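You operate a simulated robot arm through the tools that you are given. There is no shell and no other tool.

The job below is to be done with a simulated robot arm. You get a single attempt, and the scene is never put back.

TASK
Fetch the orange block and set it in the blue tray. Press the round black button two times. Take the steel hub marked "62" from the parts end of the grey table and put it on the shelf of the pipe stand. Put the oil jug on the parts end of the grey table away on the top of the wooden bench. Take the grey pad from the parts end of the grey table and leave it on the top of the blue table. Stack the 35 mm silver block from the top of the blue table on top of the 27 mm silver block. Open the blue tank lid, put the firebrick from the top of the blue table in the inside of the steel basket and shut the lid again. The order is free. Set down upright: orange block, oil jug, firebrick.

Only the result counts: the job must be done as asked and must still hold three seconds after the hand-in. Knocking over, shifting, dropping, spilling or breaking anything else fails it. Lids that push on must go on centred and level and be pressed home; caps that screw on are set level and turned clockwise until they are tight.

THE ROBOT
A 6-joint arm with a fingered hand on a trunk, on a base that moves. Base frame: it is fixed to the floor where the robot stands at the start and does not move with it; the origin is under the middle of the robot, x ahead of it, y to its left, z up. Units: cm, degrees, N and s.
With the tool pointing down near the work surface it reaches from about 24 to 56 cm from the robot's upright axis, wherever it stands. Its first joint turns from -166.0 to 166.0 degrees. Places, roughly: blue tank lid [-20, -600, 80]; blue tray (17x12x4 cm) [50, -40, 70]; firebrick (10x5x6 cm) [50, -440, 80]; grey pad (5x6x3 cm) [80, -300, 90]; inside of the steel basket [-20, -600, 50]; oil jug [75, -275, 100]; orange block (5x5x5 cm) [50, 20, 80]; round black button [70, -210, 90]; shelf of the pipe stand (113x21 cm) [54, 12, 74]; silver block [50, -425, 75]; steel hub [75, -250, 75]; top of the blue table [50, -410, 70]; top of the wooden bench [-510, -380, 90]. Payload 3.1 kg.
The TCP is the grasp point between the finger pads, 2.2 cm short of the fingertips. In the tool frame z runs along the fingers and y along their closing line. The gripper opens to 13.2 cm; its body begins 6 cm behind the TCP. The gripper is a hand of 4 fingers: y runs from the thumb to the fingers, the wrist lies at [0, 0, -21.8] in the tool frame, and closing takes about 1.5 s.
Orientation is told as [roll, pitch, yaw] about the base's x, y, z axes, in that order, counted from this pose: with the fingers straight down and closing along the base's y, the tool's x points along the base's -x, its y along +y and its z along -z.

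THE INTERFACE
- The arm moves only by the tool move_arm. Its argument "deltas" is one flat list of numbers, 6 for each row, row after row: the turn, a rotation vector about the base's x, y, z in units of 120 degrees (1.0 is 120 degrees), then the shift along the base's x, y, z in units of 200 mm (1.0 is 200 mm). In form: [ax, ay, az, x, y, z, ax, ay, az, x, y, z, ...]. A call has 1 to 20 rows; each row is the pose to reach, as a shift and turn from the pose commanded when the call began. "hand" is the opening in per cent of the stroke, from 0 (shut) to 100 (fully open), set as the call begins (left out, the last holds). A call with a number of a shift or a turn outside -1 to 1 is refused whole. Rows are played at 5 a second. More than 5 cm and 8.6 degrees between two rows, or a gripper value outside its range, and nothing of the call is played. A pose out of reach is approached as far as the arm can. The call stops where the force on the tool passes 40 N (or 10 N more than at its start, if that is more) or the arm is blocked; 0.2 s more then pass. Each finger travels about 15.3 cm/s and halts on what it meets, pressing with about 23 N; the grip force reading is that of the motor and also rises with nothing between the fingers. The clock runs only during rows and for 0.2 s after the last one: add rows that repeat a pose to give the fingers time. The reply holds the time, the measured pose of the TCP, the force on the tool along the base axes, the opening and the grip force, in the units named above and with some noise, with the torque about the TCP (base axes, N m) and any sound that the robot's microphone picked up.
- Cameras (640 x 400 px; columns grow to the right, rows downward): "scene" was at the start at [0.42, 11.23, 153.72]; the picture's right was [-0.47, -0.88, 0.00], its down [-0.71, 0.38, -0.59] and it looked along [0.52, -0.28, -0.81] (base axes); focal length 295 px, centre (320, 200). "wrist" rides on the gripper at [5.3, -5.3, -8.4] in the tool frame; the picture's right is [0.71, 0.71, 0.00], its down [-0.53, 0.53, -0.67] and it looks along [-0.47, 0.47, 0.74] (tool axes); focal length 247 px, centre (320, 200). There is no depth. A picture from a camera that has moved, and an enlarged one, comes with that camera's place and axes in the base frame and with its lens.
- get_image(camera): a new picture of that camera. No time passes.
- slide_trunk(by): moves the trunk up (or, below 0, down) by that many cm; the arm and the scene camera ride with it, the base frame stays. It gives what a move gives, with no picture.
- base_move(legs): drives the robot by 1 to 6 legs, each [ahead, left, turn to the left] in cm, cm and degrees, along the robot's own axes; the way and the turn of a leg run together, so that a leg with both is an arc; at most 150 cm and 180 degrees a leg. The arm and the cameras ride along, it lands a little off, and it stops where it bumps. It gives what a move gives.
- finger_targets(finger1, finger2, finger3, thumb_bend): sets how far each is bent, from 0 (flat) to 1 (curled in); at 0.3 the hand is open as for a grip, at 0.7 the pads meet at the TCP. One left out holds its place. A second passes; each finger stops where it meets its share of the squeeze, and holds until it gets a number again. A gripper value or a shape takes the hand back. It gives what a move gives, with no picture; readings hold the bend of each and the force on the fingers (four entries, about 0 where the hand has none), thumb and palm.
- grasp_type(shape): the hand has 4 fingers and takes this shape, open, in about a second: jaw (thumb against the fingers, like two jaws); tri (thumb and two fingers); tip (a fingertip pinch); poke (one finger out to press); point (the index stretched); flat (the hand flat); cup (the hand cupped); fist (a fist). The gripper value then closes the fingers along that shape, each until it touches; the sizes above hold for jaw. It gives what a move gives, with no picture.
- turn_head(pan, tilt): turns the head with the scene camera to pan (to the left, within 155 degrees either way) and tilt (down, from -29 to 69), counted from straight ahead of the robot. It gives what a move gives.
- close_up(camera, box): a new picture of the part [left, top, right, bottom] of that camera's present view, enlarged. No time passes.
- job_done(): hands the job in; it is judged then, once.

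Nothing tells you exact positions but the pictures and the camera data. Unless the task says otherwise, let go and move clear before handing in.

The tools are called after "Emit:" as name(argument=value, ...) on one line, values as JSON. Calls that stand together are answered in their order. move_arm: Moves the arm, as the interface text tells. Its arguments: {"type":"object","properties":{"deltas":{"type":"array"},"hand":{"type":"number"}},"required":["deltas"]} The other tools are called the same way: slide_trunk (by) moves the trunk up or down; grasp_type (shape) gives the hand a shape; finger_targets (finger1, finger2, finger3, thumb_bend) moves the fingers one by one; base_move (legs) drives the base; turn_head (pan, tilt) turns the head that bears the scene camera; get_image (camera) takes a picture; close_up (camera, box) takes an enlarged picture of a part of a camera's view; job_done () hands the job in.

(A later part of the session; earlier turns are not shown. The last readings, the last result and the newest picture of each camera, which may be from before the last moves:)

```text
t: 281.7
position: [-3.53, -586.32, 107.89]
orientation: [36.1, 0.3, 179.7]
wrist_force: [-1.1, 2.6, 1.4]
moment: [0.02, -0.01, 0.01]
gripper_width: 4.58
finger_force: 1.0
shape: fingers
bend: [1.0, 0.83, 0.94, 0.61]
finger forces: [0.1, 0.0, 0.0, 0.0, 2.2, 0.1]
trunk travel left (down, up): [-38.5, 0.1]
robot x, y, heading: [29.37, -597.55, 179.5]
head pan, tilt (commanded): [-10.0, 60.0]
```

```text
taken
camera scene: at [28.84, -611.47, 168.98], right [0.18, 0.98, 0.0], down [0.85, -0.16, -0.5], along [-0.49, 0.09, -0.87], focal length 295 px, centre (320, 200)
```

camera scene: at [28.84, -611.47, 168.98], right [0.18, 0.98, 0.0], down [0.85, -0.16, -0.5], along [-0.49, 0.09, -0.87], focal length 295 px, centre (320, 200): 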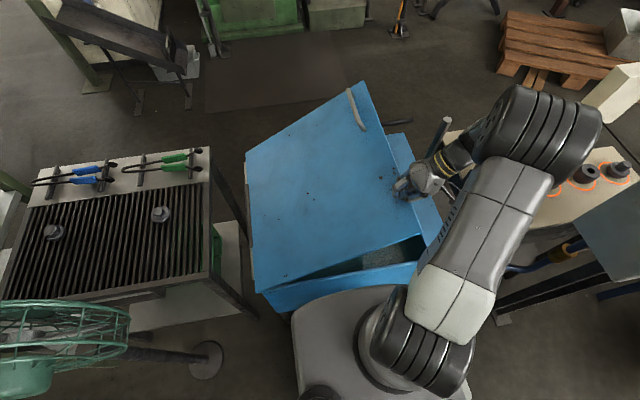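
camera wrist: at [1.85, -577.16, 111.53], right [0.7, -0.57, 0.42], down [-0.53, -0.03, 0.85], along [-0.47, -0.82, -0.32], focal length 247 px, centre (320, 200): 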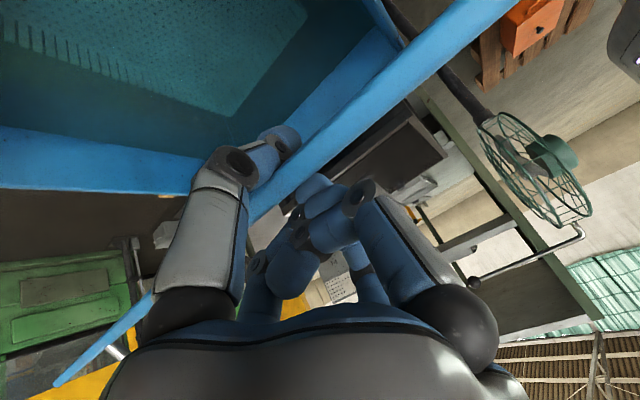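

The lid is about 30° open and is easy to move. Continuing along the arc to about 55°.

Emit:
move_arm(deltas=[0, 0, 0, 0, -0.02, 0.05, 0, 0, 0, 0, -0.04, 0.1, 0, 0, 0, 0, -0.072, 0.15, 0, 0, 0, 0, -0.107, 0.2, 0, 0, 0, 0, -0.145, 0.25, 0, 0, 0, 0, -0.185, 0.3, 0, 0, 0, 0, -0.227, 0.35, 0, 0, 0, 0, -0.27, 0.4, 0, 0, 0, 0, -0.317, 0.45, 0, 0, 0, 0, -0.365, 0.5, 0, 0, 0, 0, -0.417, 0.55, 0, 0, 0, 0, -0.47, 0.6, 0, 0, 0, 0, -0.53, 0.65, 0, 0, 0, 0, -0.59, 0.7, 0, 0, 0, 0, -0.66, 0.75, 0, 0, 0, 0, -0.73, 0.8])

Emit:
get_image(camera="wrist")

Emit:
get_image(camera="scene")

```text
t: 285.1
position: [-3.66, -600.82, 124.25]
orientation: [36.0, 0.3, 179.7]
wrist_force: [0.2, -3.5, -3.0]
moment: [0.03, -0.04, -0.01]
gripper_width: 4.77
finger_force: 6.1
shape: fingers
bend: [1.0, 0.82, 0.94, 0.59]
finger forces: [0.0, 8.2, 0.0, 0.0, 3.8, 0.0]
trunk travel left (down, up): [-38.5, 0.1]
robot x, y, heading: [29.47, -598.12, 179.7]
head pan, tilt (commanded): [-10.0, 60.0]
```

```text
taken
camera wrist: at [1.75, -591.76, 127.82], right [0.7, -0.58, 0.42], down [-0.53, -0.03, 0.85], along [-0.48, -0.82, -0.33], focal length 247 px, centre (320, 200)
```

wrist: 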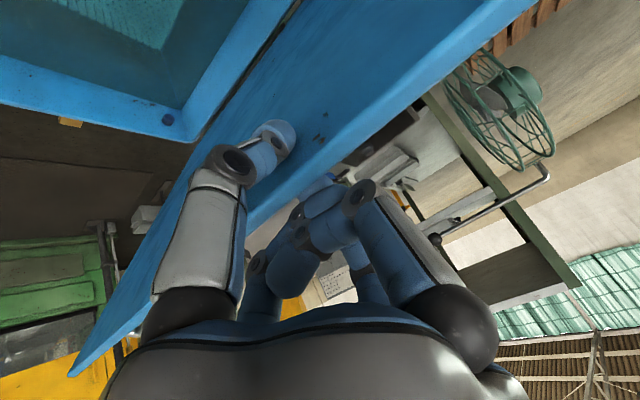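

```text
taken
camera scene: at [28.84, -611.66, 168.96], right [0.18, 0.98, 0.0], down [0.85, -0.16, -0.5], along [-0.49, 0.09, -0.87], focal length 295 px, centre (320, 200)
```

scene: 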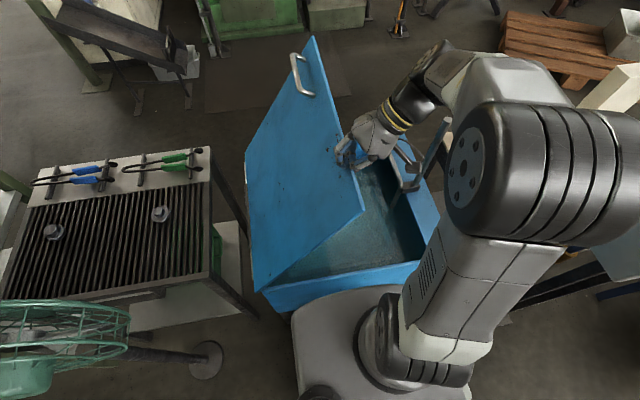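

The lid is at about 60°, with its edge between thumb and finger 2. I'll carry on, turning the hand along with the lid.

Emit:
move_arm(deltas=[0.021, 0, 0, 0, -0.1, 0.054, 0.042, 0, 0, 0, -0.2, 0.102, 0.0625, 0, 0, 0, -0.302, 0.147, 0.083, 0, 0, 0, -0.405, 0.187, 0.104, 0, 0, 0, -0.51, 0.225, 0.125, 0, 0, 0, -0.62, 0.257, 0.146, 0, 0, 0, -0.725, 0.28, 0.167, 0, 0, 0, -0.835, 0.302])

Emit:
get_image(camera="wrist")

Emit:
get_image(camera="scene")

```text
t: 286.9
position: [-3.5, -617.74, 130.17]
orientation: [16.0, 0.1, 179.7]
wrist_force: [-5.3, -0.4, 4.9]
moment: [0.19, 0.12, 0.05]
gripper_width: 4.76
finger_force: 9.1
shape: fingers
bend: [1.0, 0.82, 0.94, 0.59]
finger forces: [0.0, 11.8, 0.0, 0.0, 5.3, 0.0]
trunk travel left (down, up): [-38.5, 0.1]
robot x, y, heading: [29.8, -597.59, 179.5]
head pan, tilt (commanded): [-10.0, 60.0]
```

```text
taken
camera wrist: at [1.9, -610.43, 136.76], right [0.7, -0.68, 0.2], down [-0.53, -0.32, 0.79], along [-0.48, -0.66, -0.59], focal length 247 px, centre (320, 200)
```

wrist: 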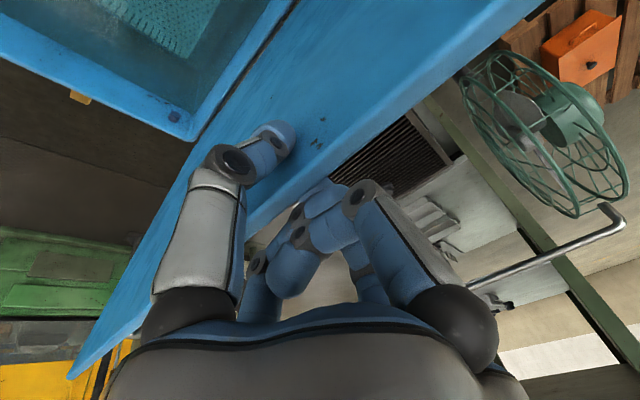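

```text
taken
camera scene: at [28.73, -611.59, 168.97], right [0.18, 0.98, 0.0], down [0.85, -0.16, -0.5], along [-0.49, 0.09, -0.87], focal length 295 px, centre (320, 200)
```

scene: 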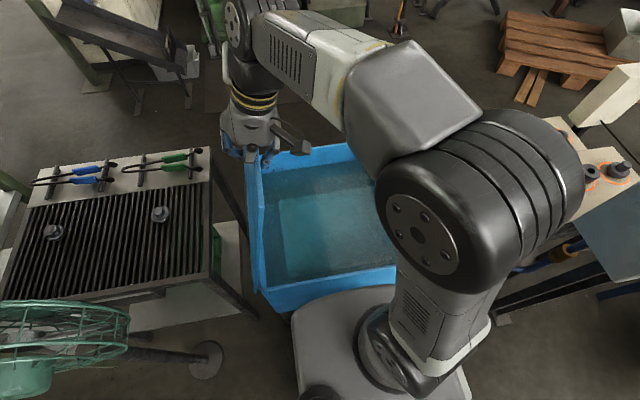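

The lid is near 80°. Continuing past vertical, watching the force for an end stop.

Emit:
move_arm(deltas=[0.021, 0, 0, 0, -0.1, 0.015, 0.042, 0, 0, 0, -0.21, 0.025, 0.0625, 0, 0, 0, -0.322, 0.035, 0.083, 0, 0, 0, -0.432, 0.037, 0.104, 0, 0, 0, -0.545, 0.035, 0.125, 0, 0, 0, -0.655, 0.025])

Emit:
get_image(camera="wrist")

Emit:
get_image(camera="scene")

```text
t: 288.3
position: [-3.74, -629.99, 130.64]
orientation: [1.0, -0.2, 179.5]
wrist_force: [-0.1, 21.4, 11.1]
moment: [0.7, -0.01, 0.01]
gripper_width: 5.79
finger_force: 10.7
shape: fingers
bend: [1.0, 0.82, 0.94, 0.5]
finger forces: [0.1, 0.0, 0.1, 0.1, 20.7, 0.1]
trunk travel left (down, up): [-38.5, 0.1]
robot x, y, heading: [28.97, -597.67, 179.5]
head pan, tilt (commanded): [-10.0, 60.0]
```

```text
taken
camera wrist: at [1.79, -624.59, 138.97], right [0.7, -0.71, 0.01], down [-0.53, -0.51, 0.68], along [-0.48, -0.48, -0.74], focal length 247 px, centre (320, 200)
```

wrist: 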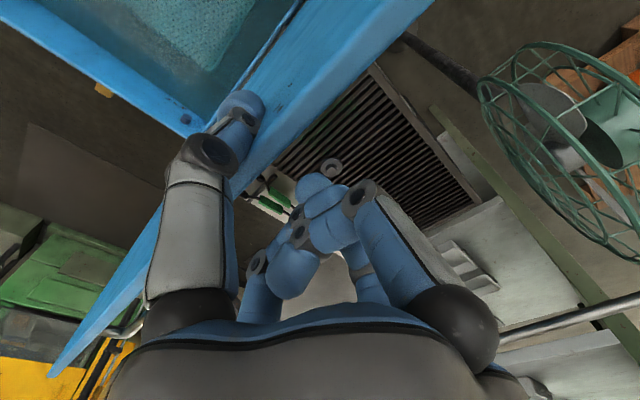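

```text
taken
camera scene: at [28.91, -610.68, 169.05], right [0.18, 0.98, 0.0], down [0.85, -0.16, -0.5], along [-0.49, 0.09, -0.87], focal length 295 px, centre (320, 200)
```

scene: 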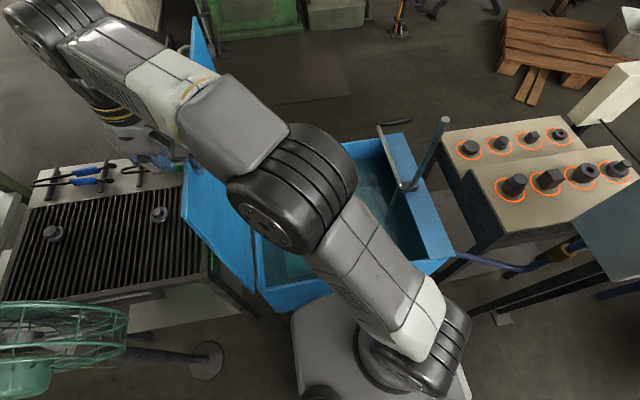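

Resistance of 21 N shows the lid has met its stop near vertical. I'll back the thumb off slightly to see whether the lid stays open by itself.

Emit:
move_arm(deltas=[0, 0, 0, 0, 0.03, 0, 0, 0, 0, 0, 0.06, 0, 0, 0, 0, 0, 0.08, 0, 0, 0, 0, 0, 0.08, 0, 0, 0, 0, 0, 0.08, 0])

Emit:
get_image(camera="wrist")

```text
t: 289.5
position: [-3.6, -628.96, 130.65]
orientation: [1.1, 0.0, 179.6]
wrist_force: [0.3, 9.2, 4.2]
moment: [0.32, -0.01, 0.02]
gripper_width: 5.24
finger_force: 4.4
shape: fingers
bend: [1.0, 0.82, 0.94, 0.55]
finger forces: [0.1, 0.0, 0.0, 0.1, 9.2, 0.0]
trunk travel left (down, up): [-38.5, 0.1]
robot x, y, heading: [29.36, -597.73, 179.6]
head pan, tilt (commanded): [-10.0, 60.0]
```

```text
taken
camera wrist: at [1.79, -623.53, 138.95], right [0.7, -0.71, 0.01], down [-0.53, -0.51, 0.68], along [-0.48, -0.48, -0.73], focal length 247 px, centre (320, 200)
```

wrist: 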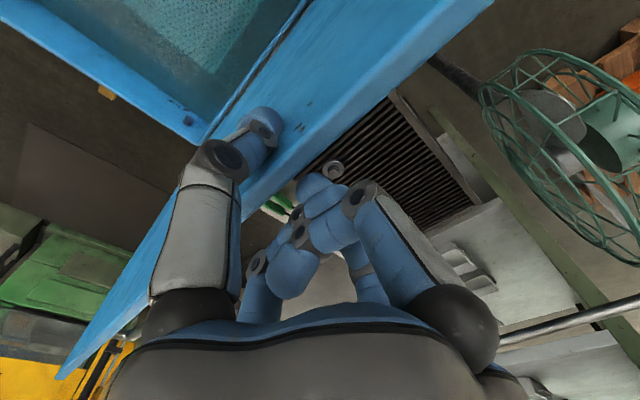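

Emit:
move_arm(deltas=[0, 0, 0, 0, 0.03, 0, 0, 0, 0, 0, 0.06, 0, 0, 0, 0, 0, 0.09, 0, 0, 0, 0, 0, 0.1, 0, 0, 0, 0, 0, 0.1, 0])

Emit:
get_image(camera="wrist")

Emit:
get_image(camera="scene")

```text
t: 290.7
position: [-3.6, -627.03, 130.52]
orientation: [1.0, 0.1, 179.8]
wrist_force: [0.3, -1.8, 3.0]
moment: [0.1, -0.04, -0.03]
gripper_width: 4.73
finger_force: 2.2
shape: fingers
bend: [1.0, 0.82, 0.94, 0.59]
finger forces: [0.2, 0.0, 0.1, 0.0, 3.6, 0.1]
trunk travel left (down, up): [-38.5, 0.1]
robot x, y, heading: [29.55, -597.73, 179.7]
head pan, tilt (commanded): [-10.0, 60.0]
```

```text
taken
camera wrist: at [1.81, -621.69, 138.8], right [0.7, -0.71, 0.01], down [-0.53, -0.51, 0.68], along [-0.48, -0.48, -0.74], focal length 247 px, centre (320, 200)
```

wrist: 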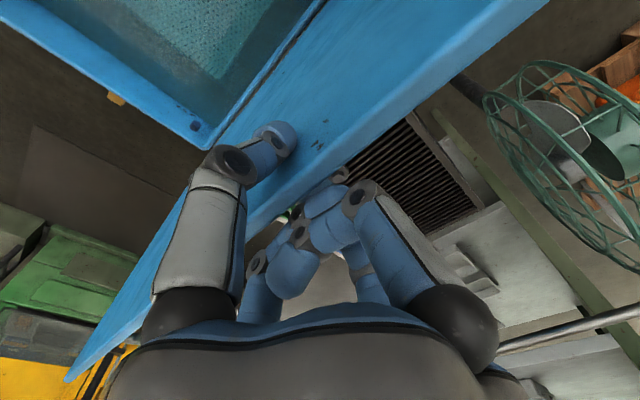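

```text
taken
camera scene: at [28.87, -611.51, 168.98], right [0.18, 0.98, 0.0], down [0.85, -0.16, -0.5], along [-0.49, 0.09, -0.87], focal length 295 px, centre (320, 200)
```

scene: 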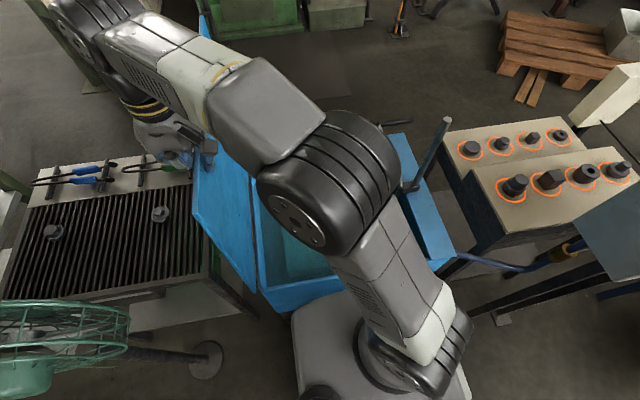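

Emit:
close_up(camera="scene", box=[130, 90, 300, 310])

```text
1.82 times, centred on (215, 200) of scene
camera zoom: at [28.87, -611.51, 168.98], right [0.18, 0.98, 0.0], down [0.85, -0.16, -0.5], along [-0.49, 0.09, -0.87], focal length 536 px, centre (511, 200)
```

zoom: 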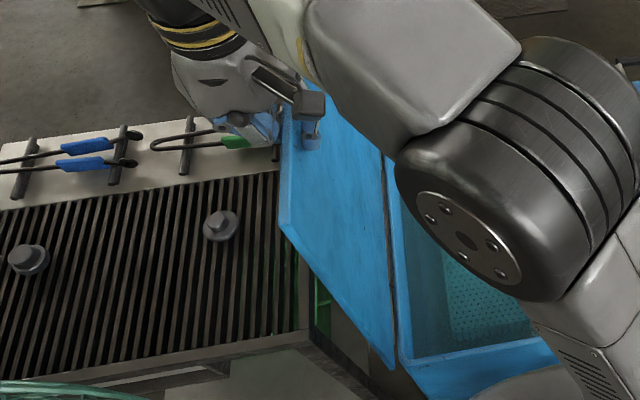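

The lid stands about vertical. I'll push it fully to its stop, a little past vertical, then open the thumb and rise clear.

Emit:
move_arm(deltas=[0, 0, 0, 0, -0.03, 0, 0, 0, 0, 0, -0.06, 0, 0, 0, 0, 0, -0.09, 0, 0, 0, 0, 0, -0.12, 0, 0, 0, 0, 0, -0.15, 0, 0, 0, 0, 0, -0.16, 0])

Emit:
close_up(camera="scene", box=[130, 90, 300, 310])

```text
t: 292.1
position: [-3.7, -629.84, 130.77]
orientation: [1.2, 0.0, 179.6]
wrist_force: [-0.3, 18.1, 5.2]
moment: [0.45, 0.02, 0.04]
gripper_width: 5.73
finger_force: 8.9
shape: fingers
bend: [1.0, 0.82, 0.94, 0.51]
finger forces: [0.1, 0.0, 0.0, 0.1, 18.1, 0.1]
trunk travel left (down, up): [-38.5, 0.1]
robot x, y, heading: [29.3, -597.83, 179.9]
head pan, tilt (commanded): [-10.0, 60.0]
```

```text
1.82 times, centred on (215, 200) of scene
camera zoom: at [28.87, -610.83, 169.03], right [0.18, 0.98, 0.0], down [0.85, -0.16, -0.5], along [-0.49, 0.09, -0.87], focal length 536 px, centre (511, 200)
```

zoom: 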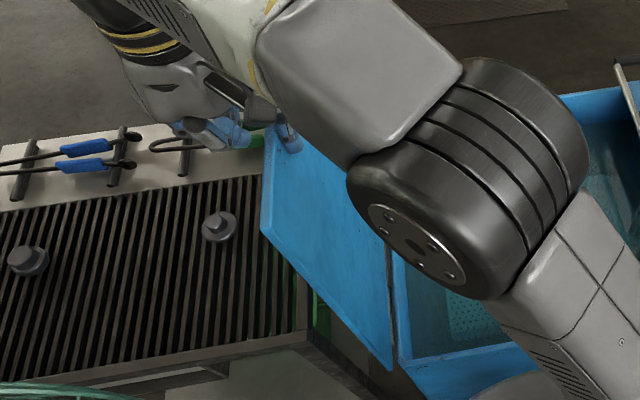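

The lid rests at its stop at about 92°. Opening the thumb and sliding the hand out towards the robot along the lid.

Emit:
finger_targets(thumb_bend=0.35)

Emit:
move_arm(deltas=[0, 0, 0, 0, 0.01, 0.03, 0, 0, 0, 0, 0.01, 0.06, 0, 0, 0, 0.05, 0.01, 0.08, 0, 0, 0, 0.15, 0.01, 0.08, 0, 0, 0, 0.25, 0.01, 0.08, 0, 0, 0, 0.4, 0.01, 0.08, 0, 0, 0, 0.55, 0.01, 0.08, 0, 0, 0, 0.7, 0.01, 0.08, 0, 0, 0, 0.85, 0.02, 0.08])

Emit:
get_image(camera="scene")

Emit:
get_image(camera="wrist")

```text
t: 293.1
position: [-3.55, -630.25, 130.53]
orientation: [1.1, -0.1, 179.7]
wrist_force: [0.2, 0.1, -0.5]
moment: [-0.02, 0.0, 0.0]
gripper_width: 6.95
finger_force: 0.0
shape: fingers
bend: [1.0, 0.82, 0.94, 0.35]
finger forces: [0.1, 0.0, 0.1, 0.0, 0.0, 0.1]
trunk travel left (down, up): [-38.5, 0.1]
robot x, y, heading: [29.52, -597.76, 179.6]
head pan, tilt (commanded): [-10.0, 60.0]
```

```text
t: 295.1
position: [13.36, -629.88, 132.1]
orientation: [1.0, 0.0, 179.7]
wrist_force: [0.6, -0.1, -0.8]
moment: [-0.01, 0.01, 0.01]
gripper_width: 6.98
finger_force: 0.0
shape: fingers
bend: [1.0, 0.82, 0.94, 0.35]
finger forces: [0.1, 0.0, 0.0, 0.1, 0.0, 0.1]
trunk travel left (down, up): [-38.5, 0.1]
robot x, y, heading: [29.49, -598.28, 179.8]
head pan, tilt (commanded): [-10.0, 60.0]
```

```text
taken
camera scene: at [28.99, -611.42, 168.98], right [0.18, 0.98, 0.0], down [0.85, -0.16, -0.5], along [-0.49, 0.09, -0.87], focal length 295 px, centre (320, 200)
```

scene: 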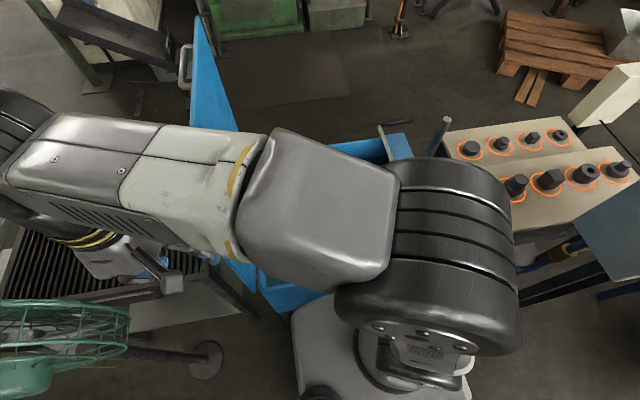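

```text
taken
camera wrist: at [18.87, -624.37, 140.33], right [0.7, -0.71, 0.01], down [-0.53, -0.51, 0.68], along [-0.48, -0.48, -0.73], focal length 247 px, centre (320, 200)
```

wrist: 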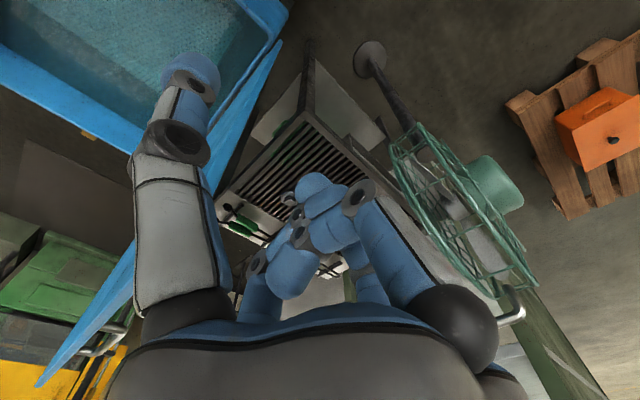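

The lid stays open on its own. Bringing the arm back in front of the robot, clear of the lid, then looking into the tank.

Emit:
move_arm(deltas=[0, 0, 0, 0.02, 0.15, 0, 0, 0, 0, -0.02, 0.3, 0, 0, 0, 0, -0.1, 0.48, 0, 0, 0, 0, -0.22, 0.68, 0, 0, 0, 0, -0.35, 0.88, 0])

Emit:
move_arm(deltas=[0, 0, 0, -0.1, 0.2, 0, 0, 0, 0, -0.2, 0.4, 0, 0, 0, 0, -0.25, 0.6, 0])

Emit:
turn_head(pan=0, tilt=60)

Emit:
get_image(camera="scene")

Emit:
get_image(camera="wrist")

```text
t: 296.3
position: [6.43, -612.15, 131.76]
orientation: [1.2, 0.0, 179.8]
wrist_force: [0.5, -0.2, 0.2]
moment: [-0.05, 0.01, -0.01]
gripper_width: 6.95
finger_force: 0.0
shape: fingers
bend: [1.0, 0.82, 0.94, 0.35]
finger forces: [0.0, 0.1, 0.0, 0.1, 0.1, 0.1]
trunk travel left (down, up): [-38.5, 0.1]
robot x, y, heading: [29.24, -597.83, 179.5]
head pan, tilt (commanded): [-10.0, 60.0]
```

```text
t: 297.1
position: [1.35, -600.19, 132.45]
orientation: [1.1, 0.0, 179.7]
wrist_force: [0.8, -0.6, -0.6]
moment: [0.01, 0.03, -0.01]
gripper_width: 6.99
finger_force: 0.0
shape: fingers
bend: [1.0, 0.82, 0.94, 0.35]
finger forces: [0.0, 0.0, 0.1, 0.0, 0.1, 0.0]
trunk travel left (down, up): [-38.5, 0.1]
robot x, y, heading: [29.71, -597.94, 179.8]
head pan, tilt (commanded): [-10.0, 60.0]
```

```text
t: 297.8
position: [1.41, -600.38, 132.37]
orientation: [0.9, 0.0, 179.8]
wrist_force: [0.7, -0.1, 0.0]
moment: [-0.02, -0.04, -0.03]
gripper_width: 6.97
finger_force: 0.0
shape: fingers
bend: [1.0, 0.82, 0.94, 0.35]
finger forces: [0.1, 0.0, 0.1, 0.0, 0.0, 0.0]
trunk travel left (down, up): [-38.5, 0.1]
robot x, y, heading: [29.56, -597.64, 179.7]
head pan, tilt (commanded): [0.0, 60.0]
```

```text
taken
camera scene: at [28.75, -612.64, 168.98], right [0.01, 1.0, 0.0], down [0.87, -0.01, -0.5], along [-0.5, 0.0, -0.87], focal length 295 px, centre (320, 200)
```

scene: 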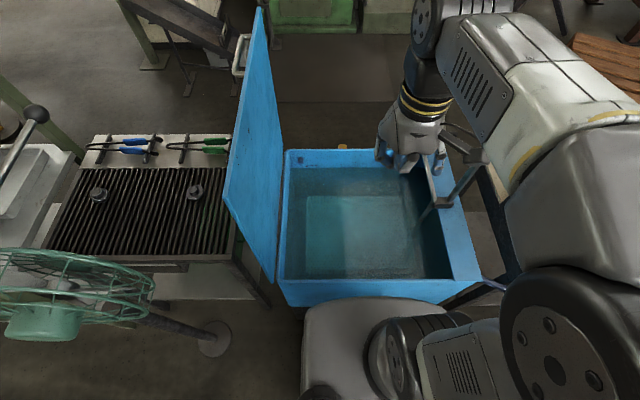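

```text
taken
camera wrist: at [6.81, -595.0, 140.66], right [0.7, -0.71, 0.01], down [-0.53, -0.51, 0.68], along [-0.47, -0.48, -0.74], focal length 247 px, centre (320, 200)
```

wrist: 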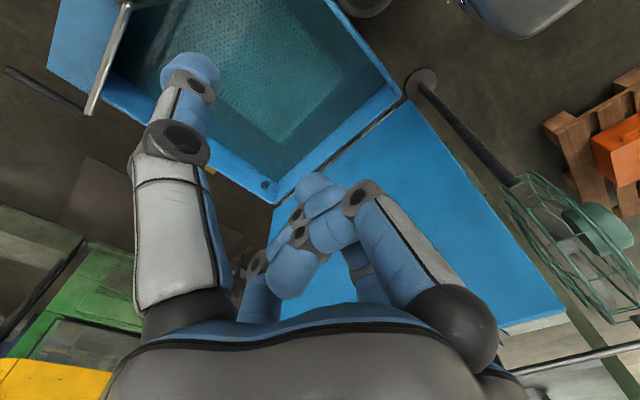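

Emit:
close_up(camera="scene", box=[260, 130, 480, 310])

Emit:
close_up(camera="wrist", box=[100, 0, 420, 210])

```text
2.22 times, centred on (370, 220) of scene
camera zoom: at [28.75, -612.64, 168.98], right [0.01, 1.0, 0.0], down [0.87, -0.01, -0.5], along [-0.5, 0.0, -0.87], focal length 655 px, centre (209, 156)
```

zoom: 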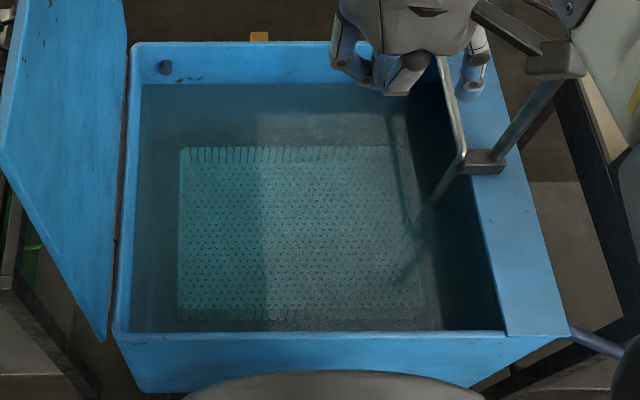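

```text
1.90 times, centred on (260, 105) of wrist
camera zoom: at [6.81, -595.0, 140.66], right [0.7, -0.71, 0.01], down [-0.53, -0.51, 0.68], along [-0.47, -0.48, -0.74], focal length 470 px, centre (434, 381)
```

zoom: 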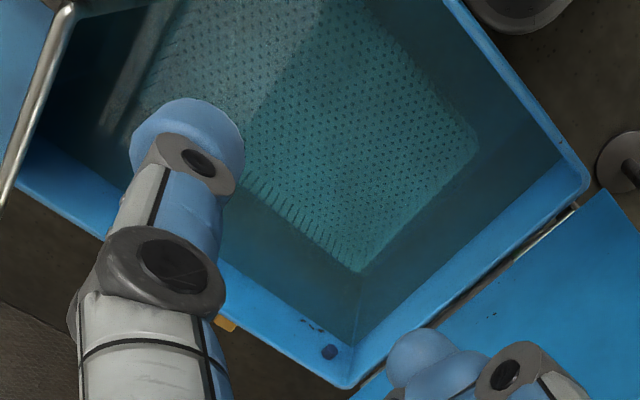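

The open tank shows a perforated steel basket under liquid, spanning about x -43..-6 and y -618..-575. The lid holds, so next I'll lower the trunk, back away and fetch the 35 mm block.

Emit:
slide_trunk(by=-16)

Emit:
base_move(legs=[[-48, 0, 0], [0, -93, 0], [-60, 0, 0], [0, -110, 0]])

Emit:
grasp_type(shape="jaw")

```text
t: 299.6
position: [1.32, -600.29, 116.5]
orientation: [1.1, 0.0, 179.7]
wrist_force: [-0.2, -0.5, -0.1]
moment: [0.02, 0.05, 0.0]
gripper_width: 6.97
finger_force: 0.1
shape: fingers
bend: [1.0, 0.82, 0.94, 0.35]
finger forces: [0.1, 0.1, 0.0, 0.0, 0.0, 0.1]
trunk travel left (down, up): [-22.5, 16.1]
robot x, y, heading: [29.56, -597.69, 179.8]
head pan, tilt (commanded): [0.0, 60.0]
```

```text
t: 315.4
position: [108.3, -396.95, 116.36]
orientation: [1.1, 0.0, -177.7]
wrist_force: [-0.2, 0.2, -0.3]
moment: [0.0, 0.02, 0.01]
gripper_width: 6.97
finger_force: 0.1
shape: fingers
bend: [1.0, 0.82, 0.94, 0.35]
finger forces: [0.0, 0.0, 0.1, 0.0, 0.0, 0.0]
trunk travel left (down, up): [-22.5, 16.1]
robot x, y, heading: [135.78, -393.11, -177.7]
head pan, tilt (commanded): [0.0, 60.0]
```

```text
t: 316.2
position: [108.35, -397.22, 116.39]
orientation: [0.9, 0.0, -177.7]
wrist_force: [0.1, 0.0, 0.5]
moment: [0.03, 0.0, 0.01]
gripper_width: 13.18
finger_force: 0.2
shape: jaw
bend: [0.3, 0.3, 0.3, 0.3]
finger forces: [0.1, 0.1, 0.0, 0.0, 0.0, 0.0]
trunk travel left (down, up): [-22.5, 16.1]
robot x, y, heading: [136.17, -392.96, -178.0]
head pan, tilt (commanded): [0.0, 60.0]
```

Emit:
base_move(legs=[[0, 14, -2], [26, 0, 0]])

Emit:
turn_head(pan=-15, tilt=60)

Emit:
get_image(camera="scene")

Emit:
get_image(camera="wrist")

```text
t: 319.1
position: [81.71, -410.83, 116.38]
orientation: [1.1, 0.1, -179.4]
wrist_force: [0.7, -0.4, 0.6]
moment: [-0.03, 0.0, -0.01]
gripper_width: 13.17
finger_force: 0.2
shape: jaw
bend: [0.3, 0.3, 0.3, 0.3]
finger forces: [0.0, 0.0, 0.0, 0.1, 0.1, 0.0]
trunk travel left (down, up): [-22.5, 16.1]
robot x, y, heading: [110.37, -407.8, -179.4]
head pan, tilt (commanded): [0.0, 60.0]
```

```text
t: 319.9
position: [81.83, -410.9, 116.34]
orientation: [1.0, 0.1, -179.4]
wrist_force: [0.8, -0.5, 0.5]
moment: [0.01, 0.01, -0.01]
gripper_width: 13.18
finger_force: 0.0
shape: jaw
bend: [0.3, 0.3, 0.3, 0.3]
finger forces: [0.0, 0.0, 0.1, 0.1, 0.0, 0.0]
trunk travel left (down, up): [-22.5, 16.1]
robot x, y, heading: [109.88, -407.8, -179.3]
head pan, tilt (commanded): [-15.0, 60.0]
```

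```text
taken
camera scene: at [109.65, -420.88, 153.0], right [0.25, 0.97, 0.0], down [0.84, -0.21, -0.5], along [-0.48, 0.12, -0.87], focal length 295 px, centre (320, 200)
```

scene: 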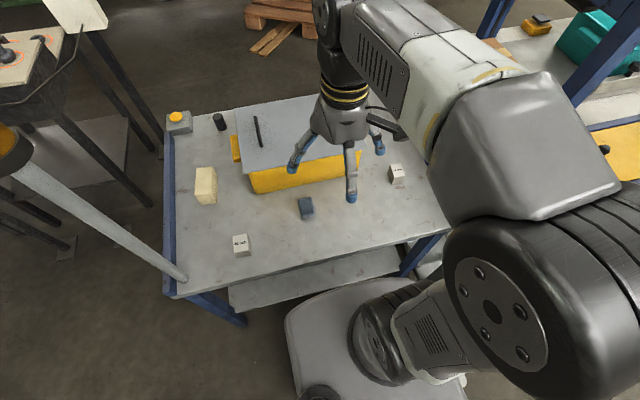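

```text
taken
camera wrist: at [87.2, -405.32, 124.68], right [0.72, -0.7, 0.01], down [-0.52, -0.52, 0.68], along [-0.47, -0.49, -0.74], focal length 247 px, centre (320, 200)
```

wrist: 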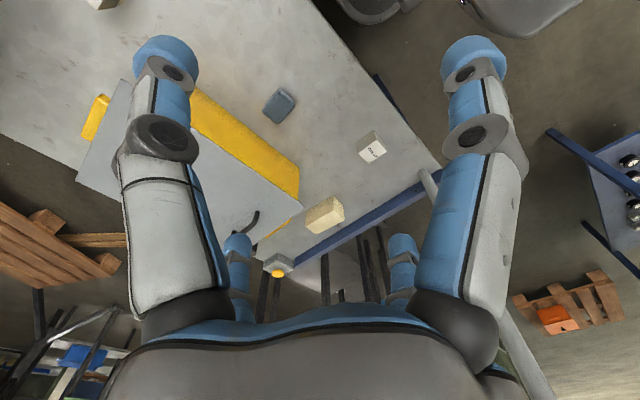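

Emit:
close_up(camera="scene", box=[360, 140, 440, 200])

```text
6.67 times, centred on (400, 170) of scene
camera zoom: at [109.65, -420.88, 153.0], right [0.25, 0.97, 0.0], down [0.84, -0.21, -0.5], along [-0.48, 0.12, -0.87], focal length 1966 px, centre (-213, 400)
```

zoom: 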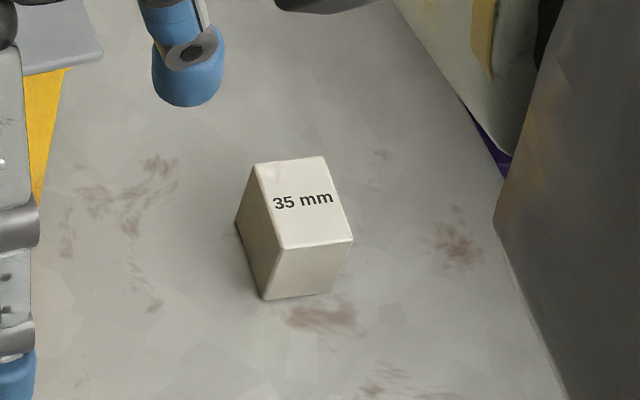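

The 35 mm block is at about (63.5, -384.4), turned about -7°. I'll move over it with a moderately open four-finger hand.

Emit:
move_arm(deltas=[0.009, 0, -0.01, -0.1, 0.16, -0.05, 0.009, 0, -0.02, -0.22, 0.34, -0.1, 0.009, 0, -0.03, -0.34, 0.52, -0.18, 0.009, 0, -0.04, -0.46, 0.7, -0.28, 0.009, 0, -0.05, -0.58, 0.88, -0.4, 0.009, 0, -0.06, -0.7, 1.0, -0.52], hand=70)

Emit:
move_arm(deltas=[0, 0, 0, -0.1, 0.16, -0.1, 0, 0, 0, -0.2, 0.32, -0.25, 0, 0, 0, -0.2, 0.32, -0.45, 0, 0, 0, -0.2, 0.32, -0.6, 0, 0, 0, -0.2, 0.32, -0.6])

Emit:
get_image(camera="wrist")

Emit:
close_up(camera="scene", box=[350, 110, 480, 210])

```text
t: 321.3
position: [67.95, -390.67, 106.19]
orientation: [0.0, 0.0, 173.5]
wrist_force: [0.0, -0.7, 0.7]
moment: [-0.02, 0.05, 0.02]
gripper_width: 9.28
finger_force: 0.0
shape: jaw
bend: [0.28, 0.28, 0.28, 0.65]
finger forces: [0.0, 0.0, 0.0, 0.0, 0.0, 0.0]
trunk travel left (down, up): [-22.5, 16.1]
robot x, y, heading: [109.99, -407.61, -179.4]
head pan, tilt (commanded): [-15.0, 60.0]
```

```text
t: 322.5
position: [63.66, -384.71, 94.21]
orientation: [0.0, 0.0, 173.5]
wrist_force: [0.5, -0.7, 0.2]
moment: [-0.04, 0.0, -0.02]
gripper_width: 9.28
finger_force: 0.1
shape: jaw
bend: [0.28, 0.28, 0.28, 0.65]
finger forces: [0.0, 0.0, 0.1, 0.1, 0.0, 0.1]
trunk travel left (down, up): [-22.5, 16.1]
robot x, y, heading: [110.01, -407.69, -179.4]
head pan, tilt (commanded): [-15.0, 60.0]
```

```text
taken
camera wrist: at [69.74, -380.01, 102.56], right [0.62, -0.78, 0.0], down [-0.58, -0.46, 0.67], along [-0.52, -0.41, -0.74], focal length 247 px, centre (320, 200)
```

wrist: 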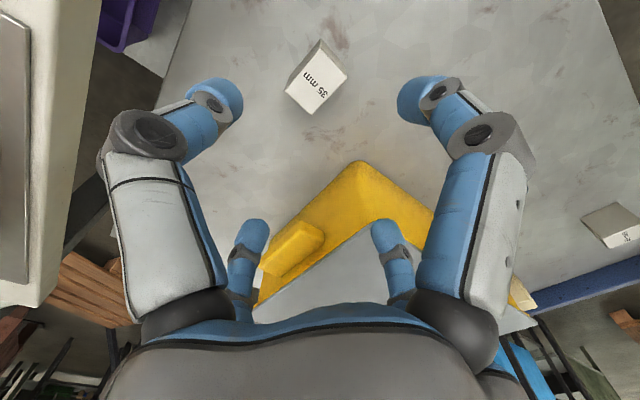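

```text
4.00 times, centred on (415, 160) of scene
camera zoom: at [109.66, -420.89, 153.0], right [0.25, 0.97, 0.0], down [0.84, -0.22, -0.5], along [-0.48, 0.12, -0.87], focal length 1179 px, centre (-60, 360)
```

zoom: 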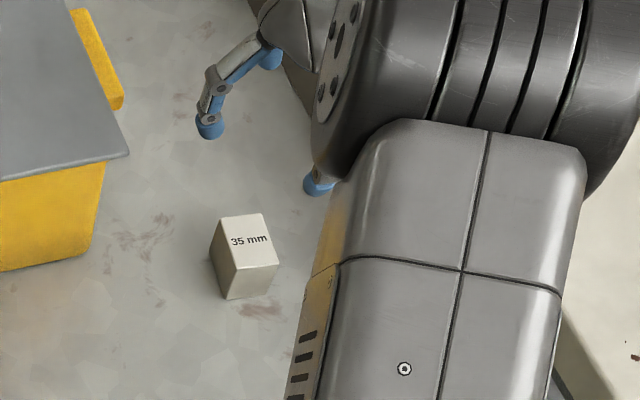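

Centred over the 35 mm block. Descending and gripping.

Emit:
move_arm(deltas=[0, 0, 0, 0, 0, -0.15, 0, 0, 0, 0, 0, -0.3, 0, 0, 0, 0, 0, -0.45, 0, 0, 0, 0, 0, -0.6, 0, 0, 0, 0, 0, -0.7, 0, 0, 0, 0, 0, -0.78, 0, 0, 0, 0, 0, -0.84, 0, 0, 0, 0, 0, -0.88, 0, 0, 0, 0, 0, -0.88])

Emit:
get_image(camera="wrist")

```text
t: 324.5
position: [63.93, -384.34, 76.44]
orientation: [0.0, -0.1, 173.5]
wrist_force: [0.5, -0.9, 0.5]
moment: [0.02, -0.02, 0.03]
gripper_width: 9.27
finger_force: 0.0
shape: jaw
bend: [0.28, 0.28, 0.28, 0.65]
finger forces: [0.1, 0.0, 0.1, 0.0, 0.1, 0.0]
trunk travel left (down, up): [-22.5, 16.1]
robot x, y, heading: [109.49, -407.75, -179.5]
head pan, tilt (commanded): [-15.0, 60.0]
```

```text
taken
camera wrist: at [69.9, -379.68, 84.78], right [0.62, -0.78, 0.0], down [-0.58, -0.46, 0.67], along [-0.52, -0.41, -0.74], focal length 247 px, centre (320, 200)
```

wrist: 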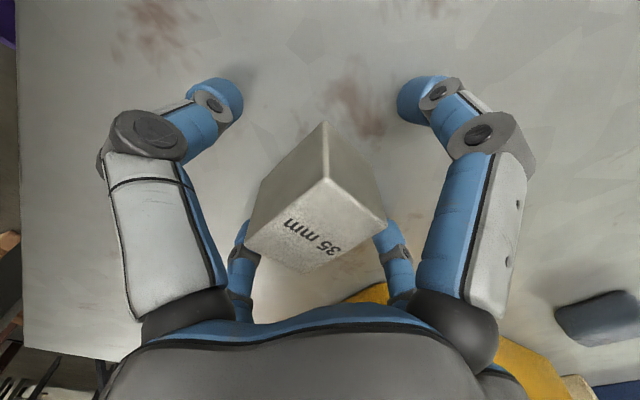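

Emit:
move_arm(deltas=[0, 0, 0, 0, 0, 0, 0, 0, 0, 0, 0, 0, 0, 0, 0, 0, 0, 0, 0, 0, 0, 0, 0, 0, 0, 0, 0, 0, 0, 0, 0, 0, 0, 0, 0, 0, 0, 0, 0, 0, 0, 0, 0, 0, 0, 0, 0, 0, 0, 0, 0, 0, 0, 0], hand=0)

Emit:
get_image(camera="wrist")

```text
t: 326.5
position: [63.77, -384.27, 76.41]
orientation: [-0.1, 0.0, 173.5]
wrist_force: [-0.2, 0.7, 0.0]
moment: [-0.01, 0.02, -0.02]
gripper_width: 3.47
finger_force: 22.7
shape: jaw
bend: [0.79, 0.77, 0.43, 0.7]
finger forces: [20.4, 20.9, 20.2, 0.0, 21.1, 0.0]
trunk travel left (down, up): [-22.5, 16.1]
robot x, y, heading: [109.98, -407.74, -179.3]
head pan, tilt (commanded): [-15.0, 60.0]
```

```text
taken
camera wrist: at [69.89, -379.68, 84.78], right [0.62, -0.78, 0.0], down [-0.58, -0.46, 0.67], along [-0.52, -0.42, -0.74], focal length 247 px, centre (320, 200)
```

wrist: 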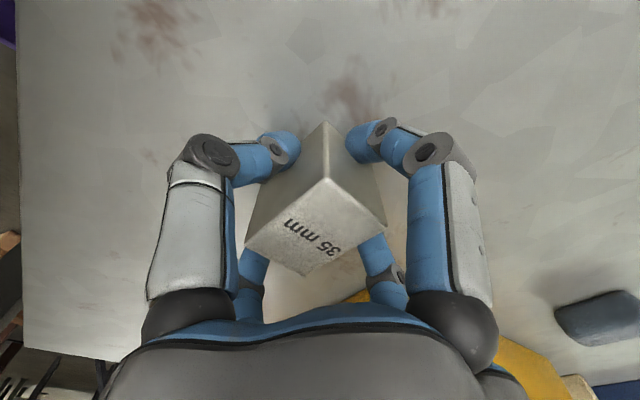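

The 35 mm block is gripped, and the width reads 3.47 cm. Lifting, retracting, and driving to the table's left end for stacking.

Emit:
move_arm(deltas=[0, 0, 0, 0, 0, 0.15, 0, 0, 0, 0, 0, 0.35, 0, 0, 0, 0, 0, 0.55, 0, 0, 0, 0, 0, 0.75, 0, 0, 0, 0.02, -0.05, 0.95])

Emit:
move_arm(deltas=[0, 0, 0.01, 0.1, -0.15, 0.2, 0, 0, 0.02, 0.25, -0.3, 0.4, 0, 0, 0.03, 0.4, -0.5, 0.6, 0, 0, 0.04, 0.55, -0.7, 0.75, 0, 0, 0.05, 0.7, -0.9, 0.8, 0, 0, 0.054, 0.8, -1.0, 0.85])

Emit:
base_move(legs=[[-28, 0, -0.7], [0, 95, 0], [62, 0, 0]])

```text
t: 327.7
position: [64.06, -385.32, 95.43]
orientation: [0.0, 0.1, 173.5]
wrist_force: [0.3, -0.3, -2.7]
moment: [-0.02, 0.02, -0.01]
gripper_width: 3.45
finger_force: 22.5
shape: jaw
bend: [0.79, 0.77, 0.43, 0.7]
finger forces: [20.5, 20.8, 20.3, 0.0, 21.2, 0.1]
trunk travel left (down, up): [-22.5, 16.1]
robot x, y, heading: [109.59, -407.79, -179.5]
head pan, tilt (commanded): [-15.0, 60.0]
```

```text
refused: row 1 steps farther than a row can; nothing moved
```

```text
t: 337.2
position: [31.93, -479.41, 95.31]
orientation: [0.0, -0.1, 172.8]
wrist_force: [-0.3, -0.1, -1.7]
moment: [0.0, -0.02, 0.02]
gripper_width: 3.49
finger_force: 22.1
shape: jaw
bend: [0.79, 0.77, 0.43, 0.7]
finger forces: [20.5, 20.8, 20.4, 0.0, 21.2, 0.1]
trunk travel left (down, up): [-22.5, 16.1]
robot x, y, heading: [77.61, -502.32, 179.8]
head pan, tilt (commanded): [-15.0, 60.0]
```

The second arm move was refused (step too long), but the drive went without a bump and the block is still held. I'll retract the arm now before turning.

Emit:
move_arm(deltas=[0, 0, 0.005, 0.09, -0.12, 0.1, 0, 0, 0.01, 0.18, -0.24, 0.2, 0, 0, 0.015, 0.27, -0.36, 0.3, 0, 0, 0.02, 0.36, -0.48, 0.4, 0, 0, 0.03, 0.45, -0.6, 0.5, 0, 0, 0.04, 0.54, -0.73, 0.6, 0, 0, 0.05, 0.63, -0.86, 0.7, 0, 0, 0.06, 0.72, -0.99, 0.8])

Emit:
turn_head(pan=-60, tilt=45)

Emit:
get_image(camera="scene")

```text
t: 339.0
position: [46.62, -499.3, 111.46]
orientation: [-0.1, -0.1, 180.0]
wrist_force: [0.8, -0.9, -2.7]
moment: [-0.01, 0.03, -0.03]
gripper_width: 3.44
finger_force: 23.5
shape: jaw
bend: [0.79, 0.77, 0.43, 0.7]
finger forces: [20.5, 20.9, 20.4, 0.1, 21.1, 0.1]
trunk travel left (down, up): [-22.5, 16.1]
robot x, y, heading: [77.47, -502.24, 179.9]
head pan, tilt (commanded): [-15.0, 60.0]
```

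```text
t: 340.1
position: [46.47, -499.22, 111.42]
orientation: [0.1, 0.0, 179.9]
wrist_force: [-0.4, -0.8, -2.2]
moment: [-0.01, 0.01, -0.03]
gripper_width: 3.44
finger_force: 23.1
shape: jaw
bend: [0.79, 0.77, 0.43, 0.7]
finger forces: [20.4, 21.0, 20.5, 0.0, 21.1, 0.0]
trunk travel left (down, up): [-22.5, 16.1]
robot x, y, heading: [77.64, -502.37, 179.8]
head pan, tilt (commanded): [-60.0, 45.0]
```

```text
taken
camera scene: at [79.38, -510.25, 154.94], right [0.87, 0.5, 0.0], down [0.35, -0.61, -0.71], along [-0.35, 0.61, -0.71], focal length 295 px, centre (320, 200)
```

scene: 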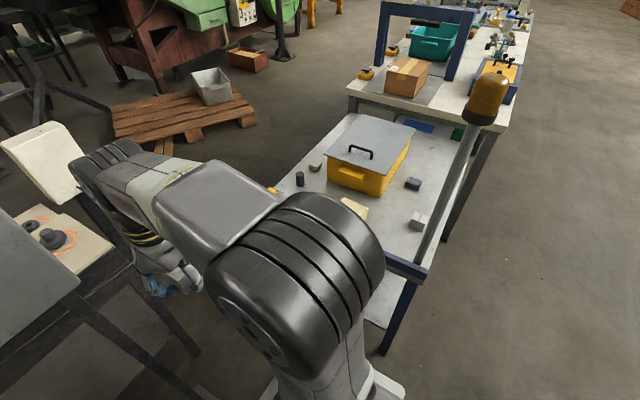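

All is intact. Turning right to face along +y, then shifting left in small steps.

Emit:
base_move(legs=[[-4, 0, 0], [0, 0, -90]])

Emit:
base_move(legs=[[0, 26, 0]])

```text
t: 344.8
position: [83.88, -471.28, 111.51]
orientation: [0.0, -0.1, 91.2]
wrist_force: [0.3, -0.2, -2.0]
moment: [-0.03, -0.01, 0.0]
gripper_width: 3.44
finger_force: 22.5
shape: jaw
bend: [0.79, 0.77, 0.43, 0.7]
finger forces: [20.3, 21.0, 20.3, 0.1, 21.0, 0.0]
trunk travel left (down, up): [-22.5, 16.1]
robot x, y, heading: [81.64, -502.29, 90.7]
head pan, tilt (commanded): [-60.0, 45.0]
```

```text
t: 346.6
position: [58.04, -471.7, 111.34]
orientation: [-0.1, 0.0, 90.8]
wrist_force: [-1.1, -0.3, -2.5]
moment: [0.0, 0.02, 0.03]
gripper_width: 3.46
finger_force: 22.9
shape: jaw
bend: [0.79, 0.77, 0.43, 0.7]
finger forces: [20.2, 21.0, 20.3, 0.0, 21.1, 0.1]
trunk travel left (down, up): [-22.5, 16.1]
robot x, y, heading: [55.33, -502.94, 90.8]
head pan, tilt (commanded): [-60.0, 45.0]
```

Emit:
base_move(legs=[[20, 0, -0.8]])

Emit:
turn_head(pan=0, tilt=50)

Emit:
get_image(camera="scene")

Emit:
turn_head(pan=80, tilt=55)

Emit:
get_image(camera="scene")

```text
t: 348.2
position: [58.31, -451.84, 111.48]
orientation: [0.0, 0.0, 90.2]
wrist_force: [-0.5, 0.9, -1.7]
moment: [-0.01, 0.0, 0.01]
gripper_width: 3.46
finger_force: 23.3
shape: jaw
bend: [0.79, 0.77, 0.43, 0.7]
finger forces: [20.2, 20.9, 20.4, 0.1, 21.1, 0.0]
trunk travel left (down, up): [-22.5, 16.1]
robot x, y, heading: [55.61, -482.8, 90.1]
head pan, tilt (commanded): [-60.0, 45.0]
```

```text
t: 349.5
position: [58.25, -452.02, 111.3]
orientation: [-0.1, 0.0, 90.2]
wrist_force: [0.2, 0.7, -1.7]
moment: [0.0, 0.0, -0.01]
gripper_width: 3.44
finger_force: 22.8
shape: jaw
bend: [0.79, 0.77, 0.43, 0.7]
finger forces: [20.1, 20.8, 20.5, 0.0, 21.1, 0.1]
trunk travel left (down, up): [-22.5, 16.1]
robot x, y, heading: [54.94, -482.92, 90.4]
head pan, tilt (commanded): [0.0, 50.0]
```

```text
taken
camera scene: at [40.55, -481.39, 154.25], right [1.0, 0.0, 0.0], down [0.0, -0.77, -0.64], along [0.0, 0.64, -0.77], focal length 295 px, centre (320, 200)
```

scene: 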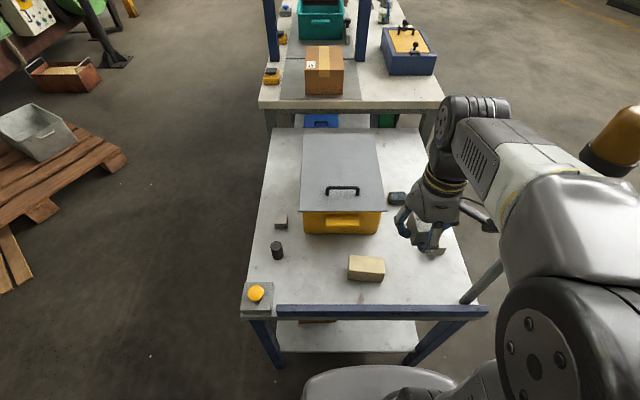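

```text
t: 351.1
position: [58.26, -451.85, 111.45]
orientation: [0.0, 0.0, 90.2]
wrist_force: [0.3, 0.5, -1.7]
moment: [0.0, -0.02, -0.02]
gripper_width: 3.46
finger_force: 23.0
shape: jaw
bend: [0.79, 0.77, 0.43, 0.7]
finger forces: [20.2, 20.9, 20.4, 0.0, 21.1, 0.0]
trunk travel left (down, up): [-22.5, 16.1]
robot x, y, heading: [55.31, -483.01, 90.0]
head pan, tilt (commanded): [80.0, 55.0]
```

```text
taken
camera scene: at [33.46, -487.85, 153.6], right [0.17, 0.99, 0.0], down [0.81, -0.14, -0.57], along [-0.57, 0.1, -0.82], focal length 295 px, centre (320, 200)
```

scene: 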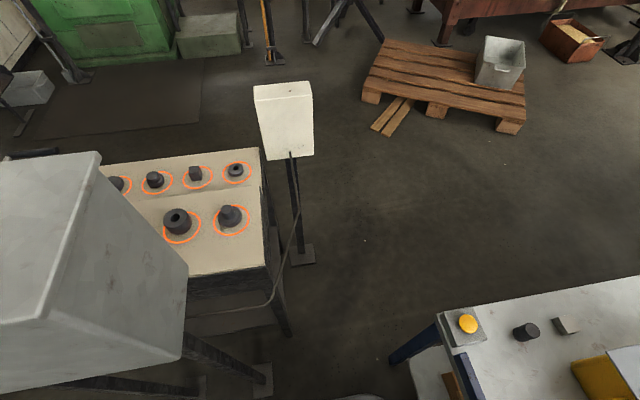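

The 27 mm block, black cylinder and firebrick are all in view. I'll close up to the table end first, then slide left, keeping clear of the cabinet foot.

Emit:
base_move(legs=[[5.5, 0, 0], [0, 18, 0]])

Emit:
turn_head(pan=-10, tilt=50)

Emit:
get_image(camera="scene")

Emit:
get_image(camera="wrist")

```text
t: 352.1
position: [58.3, -448.21, 111.33]
orientation: [-0.1, 0.0, 90.2]
wrist_force: [0.5, -0.4, -2.1]
moment: [0.04, 0.02, -0.01]
gripper_width: 3.47
finger_force: 23.0
shape: jaw
bend: [0.79, 0.77, 0.43, 0.7]
finger forces: [20.5, 21.0, 20.5, 0.0, 21.2, 0.0]
trunk travel left (down, up): [-22.5, 16.1]
robot x, y, heading: [55.16, -479.51, 90.2]
head pan, tilt (commanded): [80.0, 55.0]
stopped in leg 1: the robot was blocked; the commanded pose is now the measured one
```

```text
t: 353.7
position: [58.37, -448.15, 111.43]
orientation: [0.0, 0.0, 90.2]
wrist_force: [-0.1, 0.4, -2.0]
moment: [0.0, -0.05, 0.0]
gripper_width: 3.44
finger_force: 23.3
shape: jaw
bend: [0.79, 0.77, 0.43, 0.7]
finger forces: [20.4, 20.9, 20.5, 0.1, 21.1, 0.0]
trunk travel left (down, up): [-22.5, 16.1]
robot x, y, heading: [55.04, -479.43, 90.3]
head pan, tilt (commanded): [-10.0, 50.0]
```

```text
taken
camera scene: at [41.86, -477.81, 154.25], right [0.99, -0.17, 0.0], down [-0.13, -0.76, -0.64], along [0.11, 0.63, -0.77], focal length 295 px, centre (320, 200)
```

scene: 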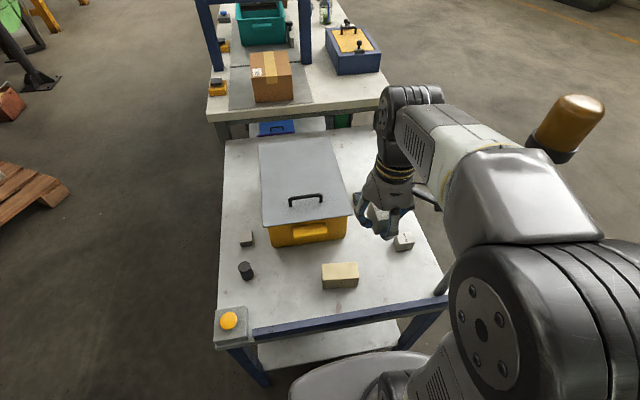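

```text
taken
camera wrist: at [63.72, -453.49, 119.73], right [-0.7, -0.71, 0.0], down [-0.53, 0.52, 0.67], along [-0.47, 0.47, -0.74], focal length 247 px, centre (320, 200)
```

wrist: 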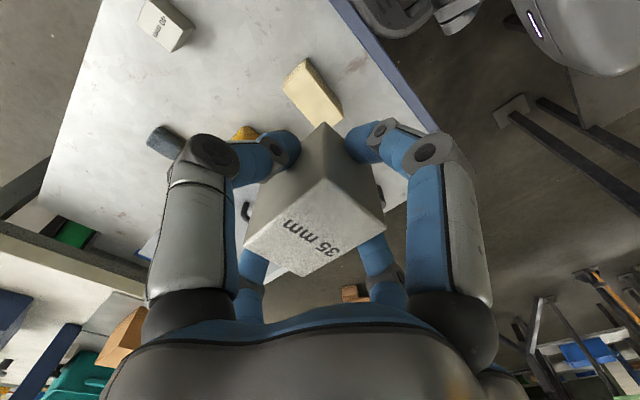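

The base is blocked by the table before the 27 mm block comes within reach from this end. Behind the table the reach is comfortable, so I'll carry the block round via the start area and the corridor on the -x side.

Emit:
base_move(legs=[[-24, 0, 0], [0, -83, 0]])

Emit:
base_move(legs=[[140, 0, 0], [140, 0, 0], [115, 0, 0]])

```text
t: 359.5
position: [141.07, -471.87, 111.36]
orientation: [0.0, 0.0, 90.5]
wrist_force: [0.7, 0.4, -2.3]
moment: [0.01, -0.03, -0.01]
gripper_width: 3.47
finger_force: 23.2
shape: jaw
bend: [0.79, 0.77, 0.43, 0.7]
finger forces: [20.4, 21.0, 20.5, 0.0, 21.1, 0.0]
trunk travel left (down, up): [-22.5, 16.1]
robot x, y, heading: [138.33, -503.4, 90.1]
head pan, tilt (commanded): [-10.0, 50.0]
```

```text
t: 378.6
position: [134.59, -76.43, 111.27]
orientation: [0.0, -0.1, 91.5]
wrist_force: [0.0, 0.7, -1.9]
moment: [0.04, -0.01, 0.03]
gripper_width: 3.42
finger_force: 22.9
shape: jaw
bend: [0.79, 0.77, 0.43, 0.7]
finger forces: [20.5, 21.0, 20.5, 0.0, 21.1, 0.1]
trunk travel left (down, up): [-22.5, 16.1]
robot x, y, heading: [132.08, -107.31, 91.4]
head pan, tilt (commanded): [-10.0, 50.0]
```

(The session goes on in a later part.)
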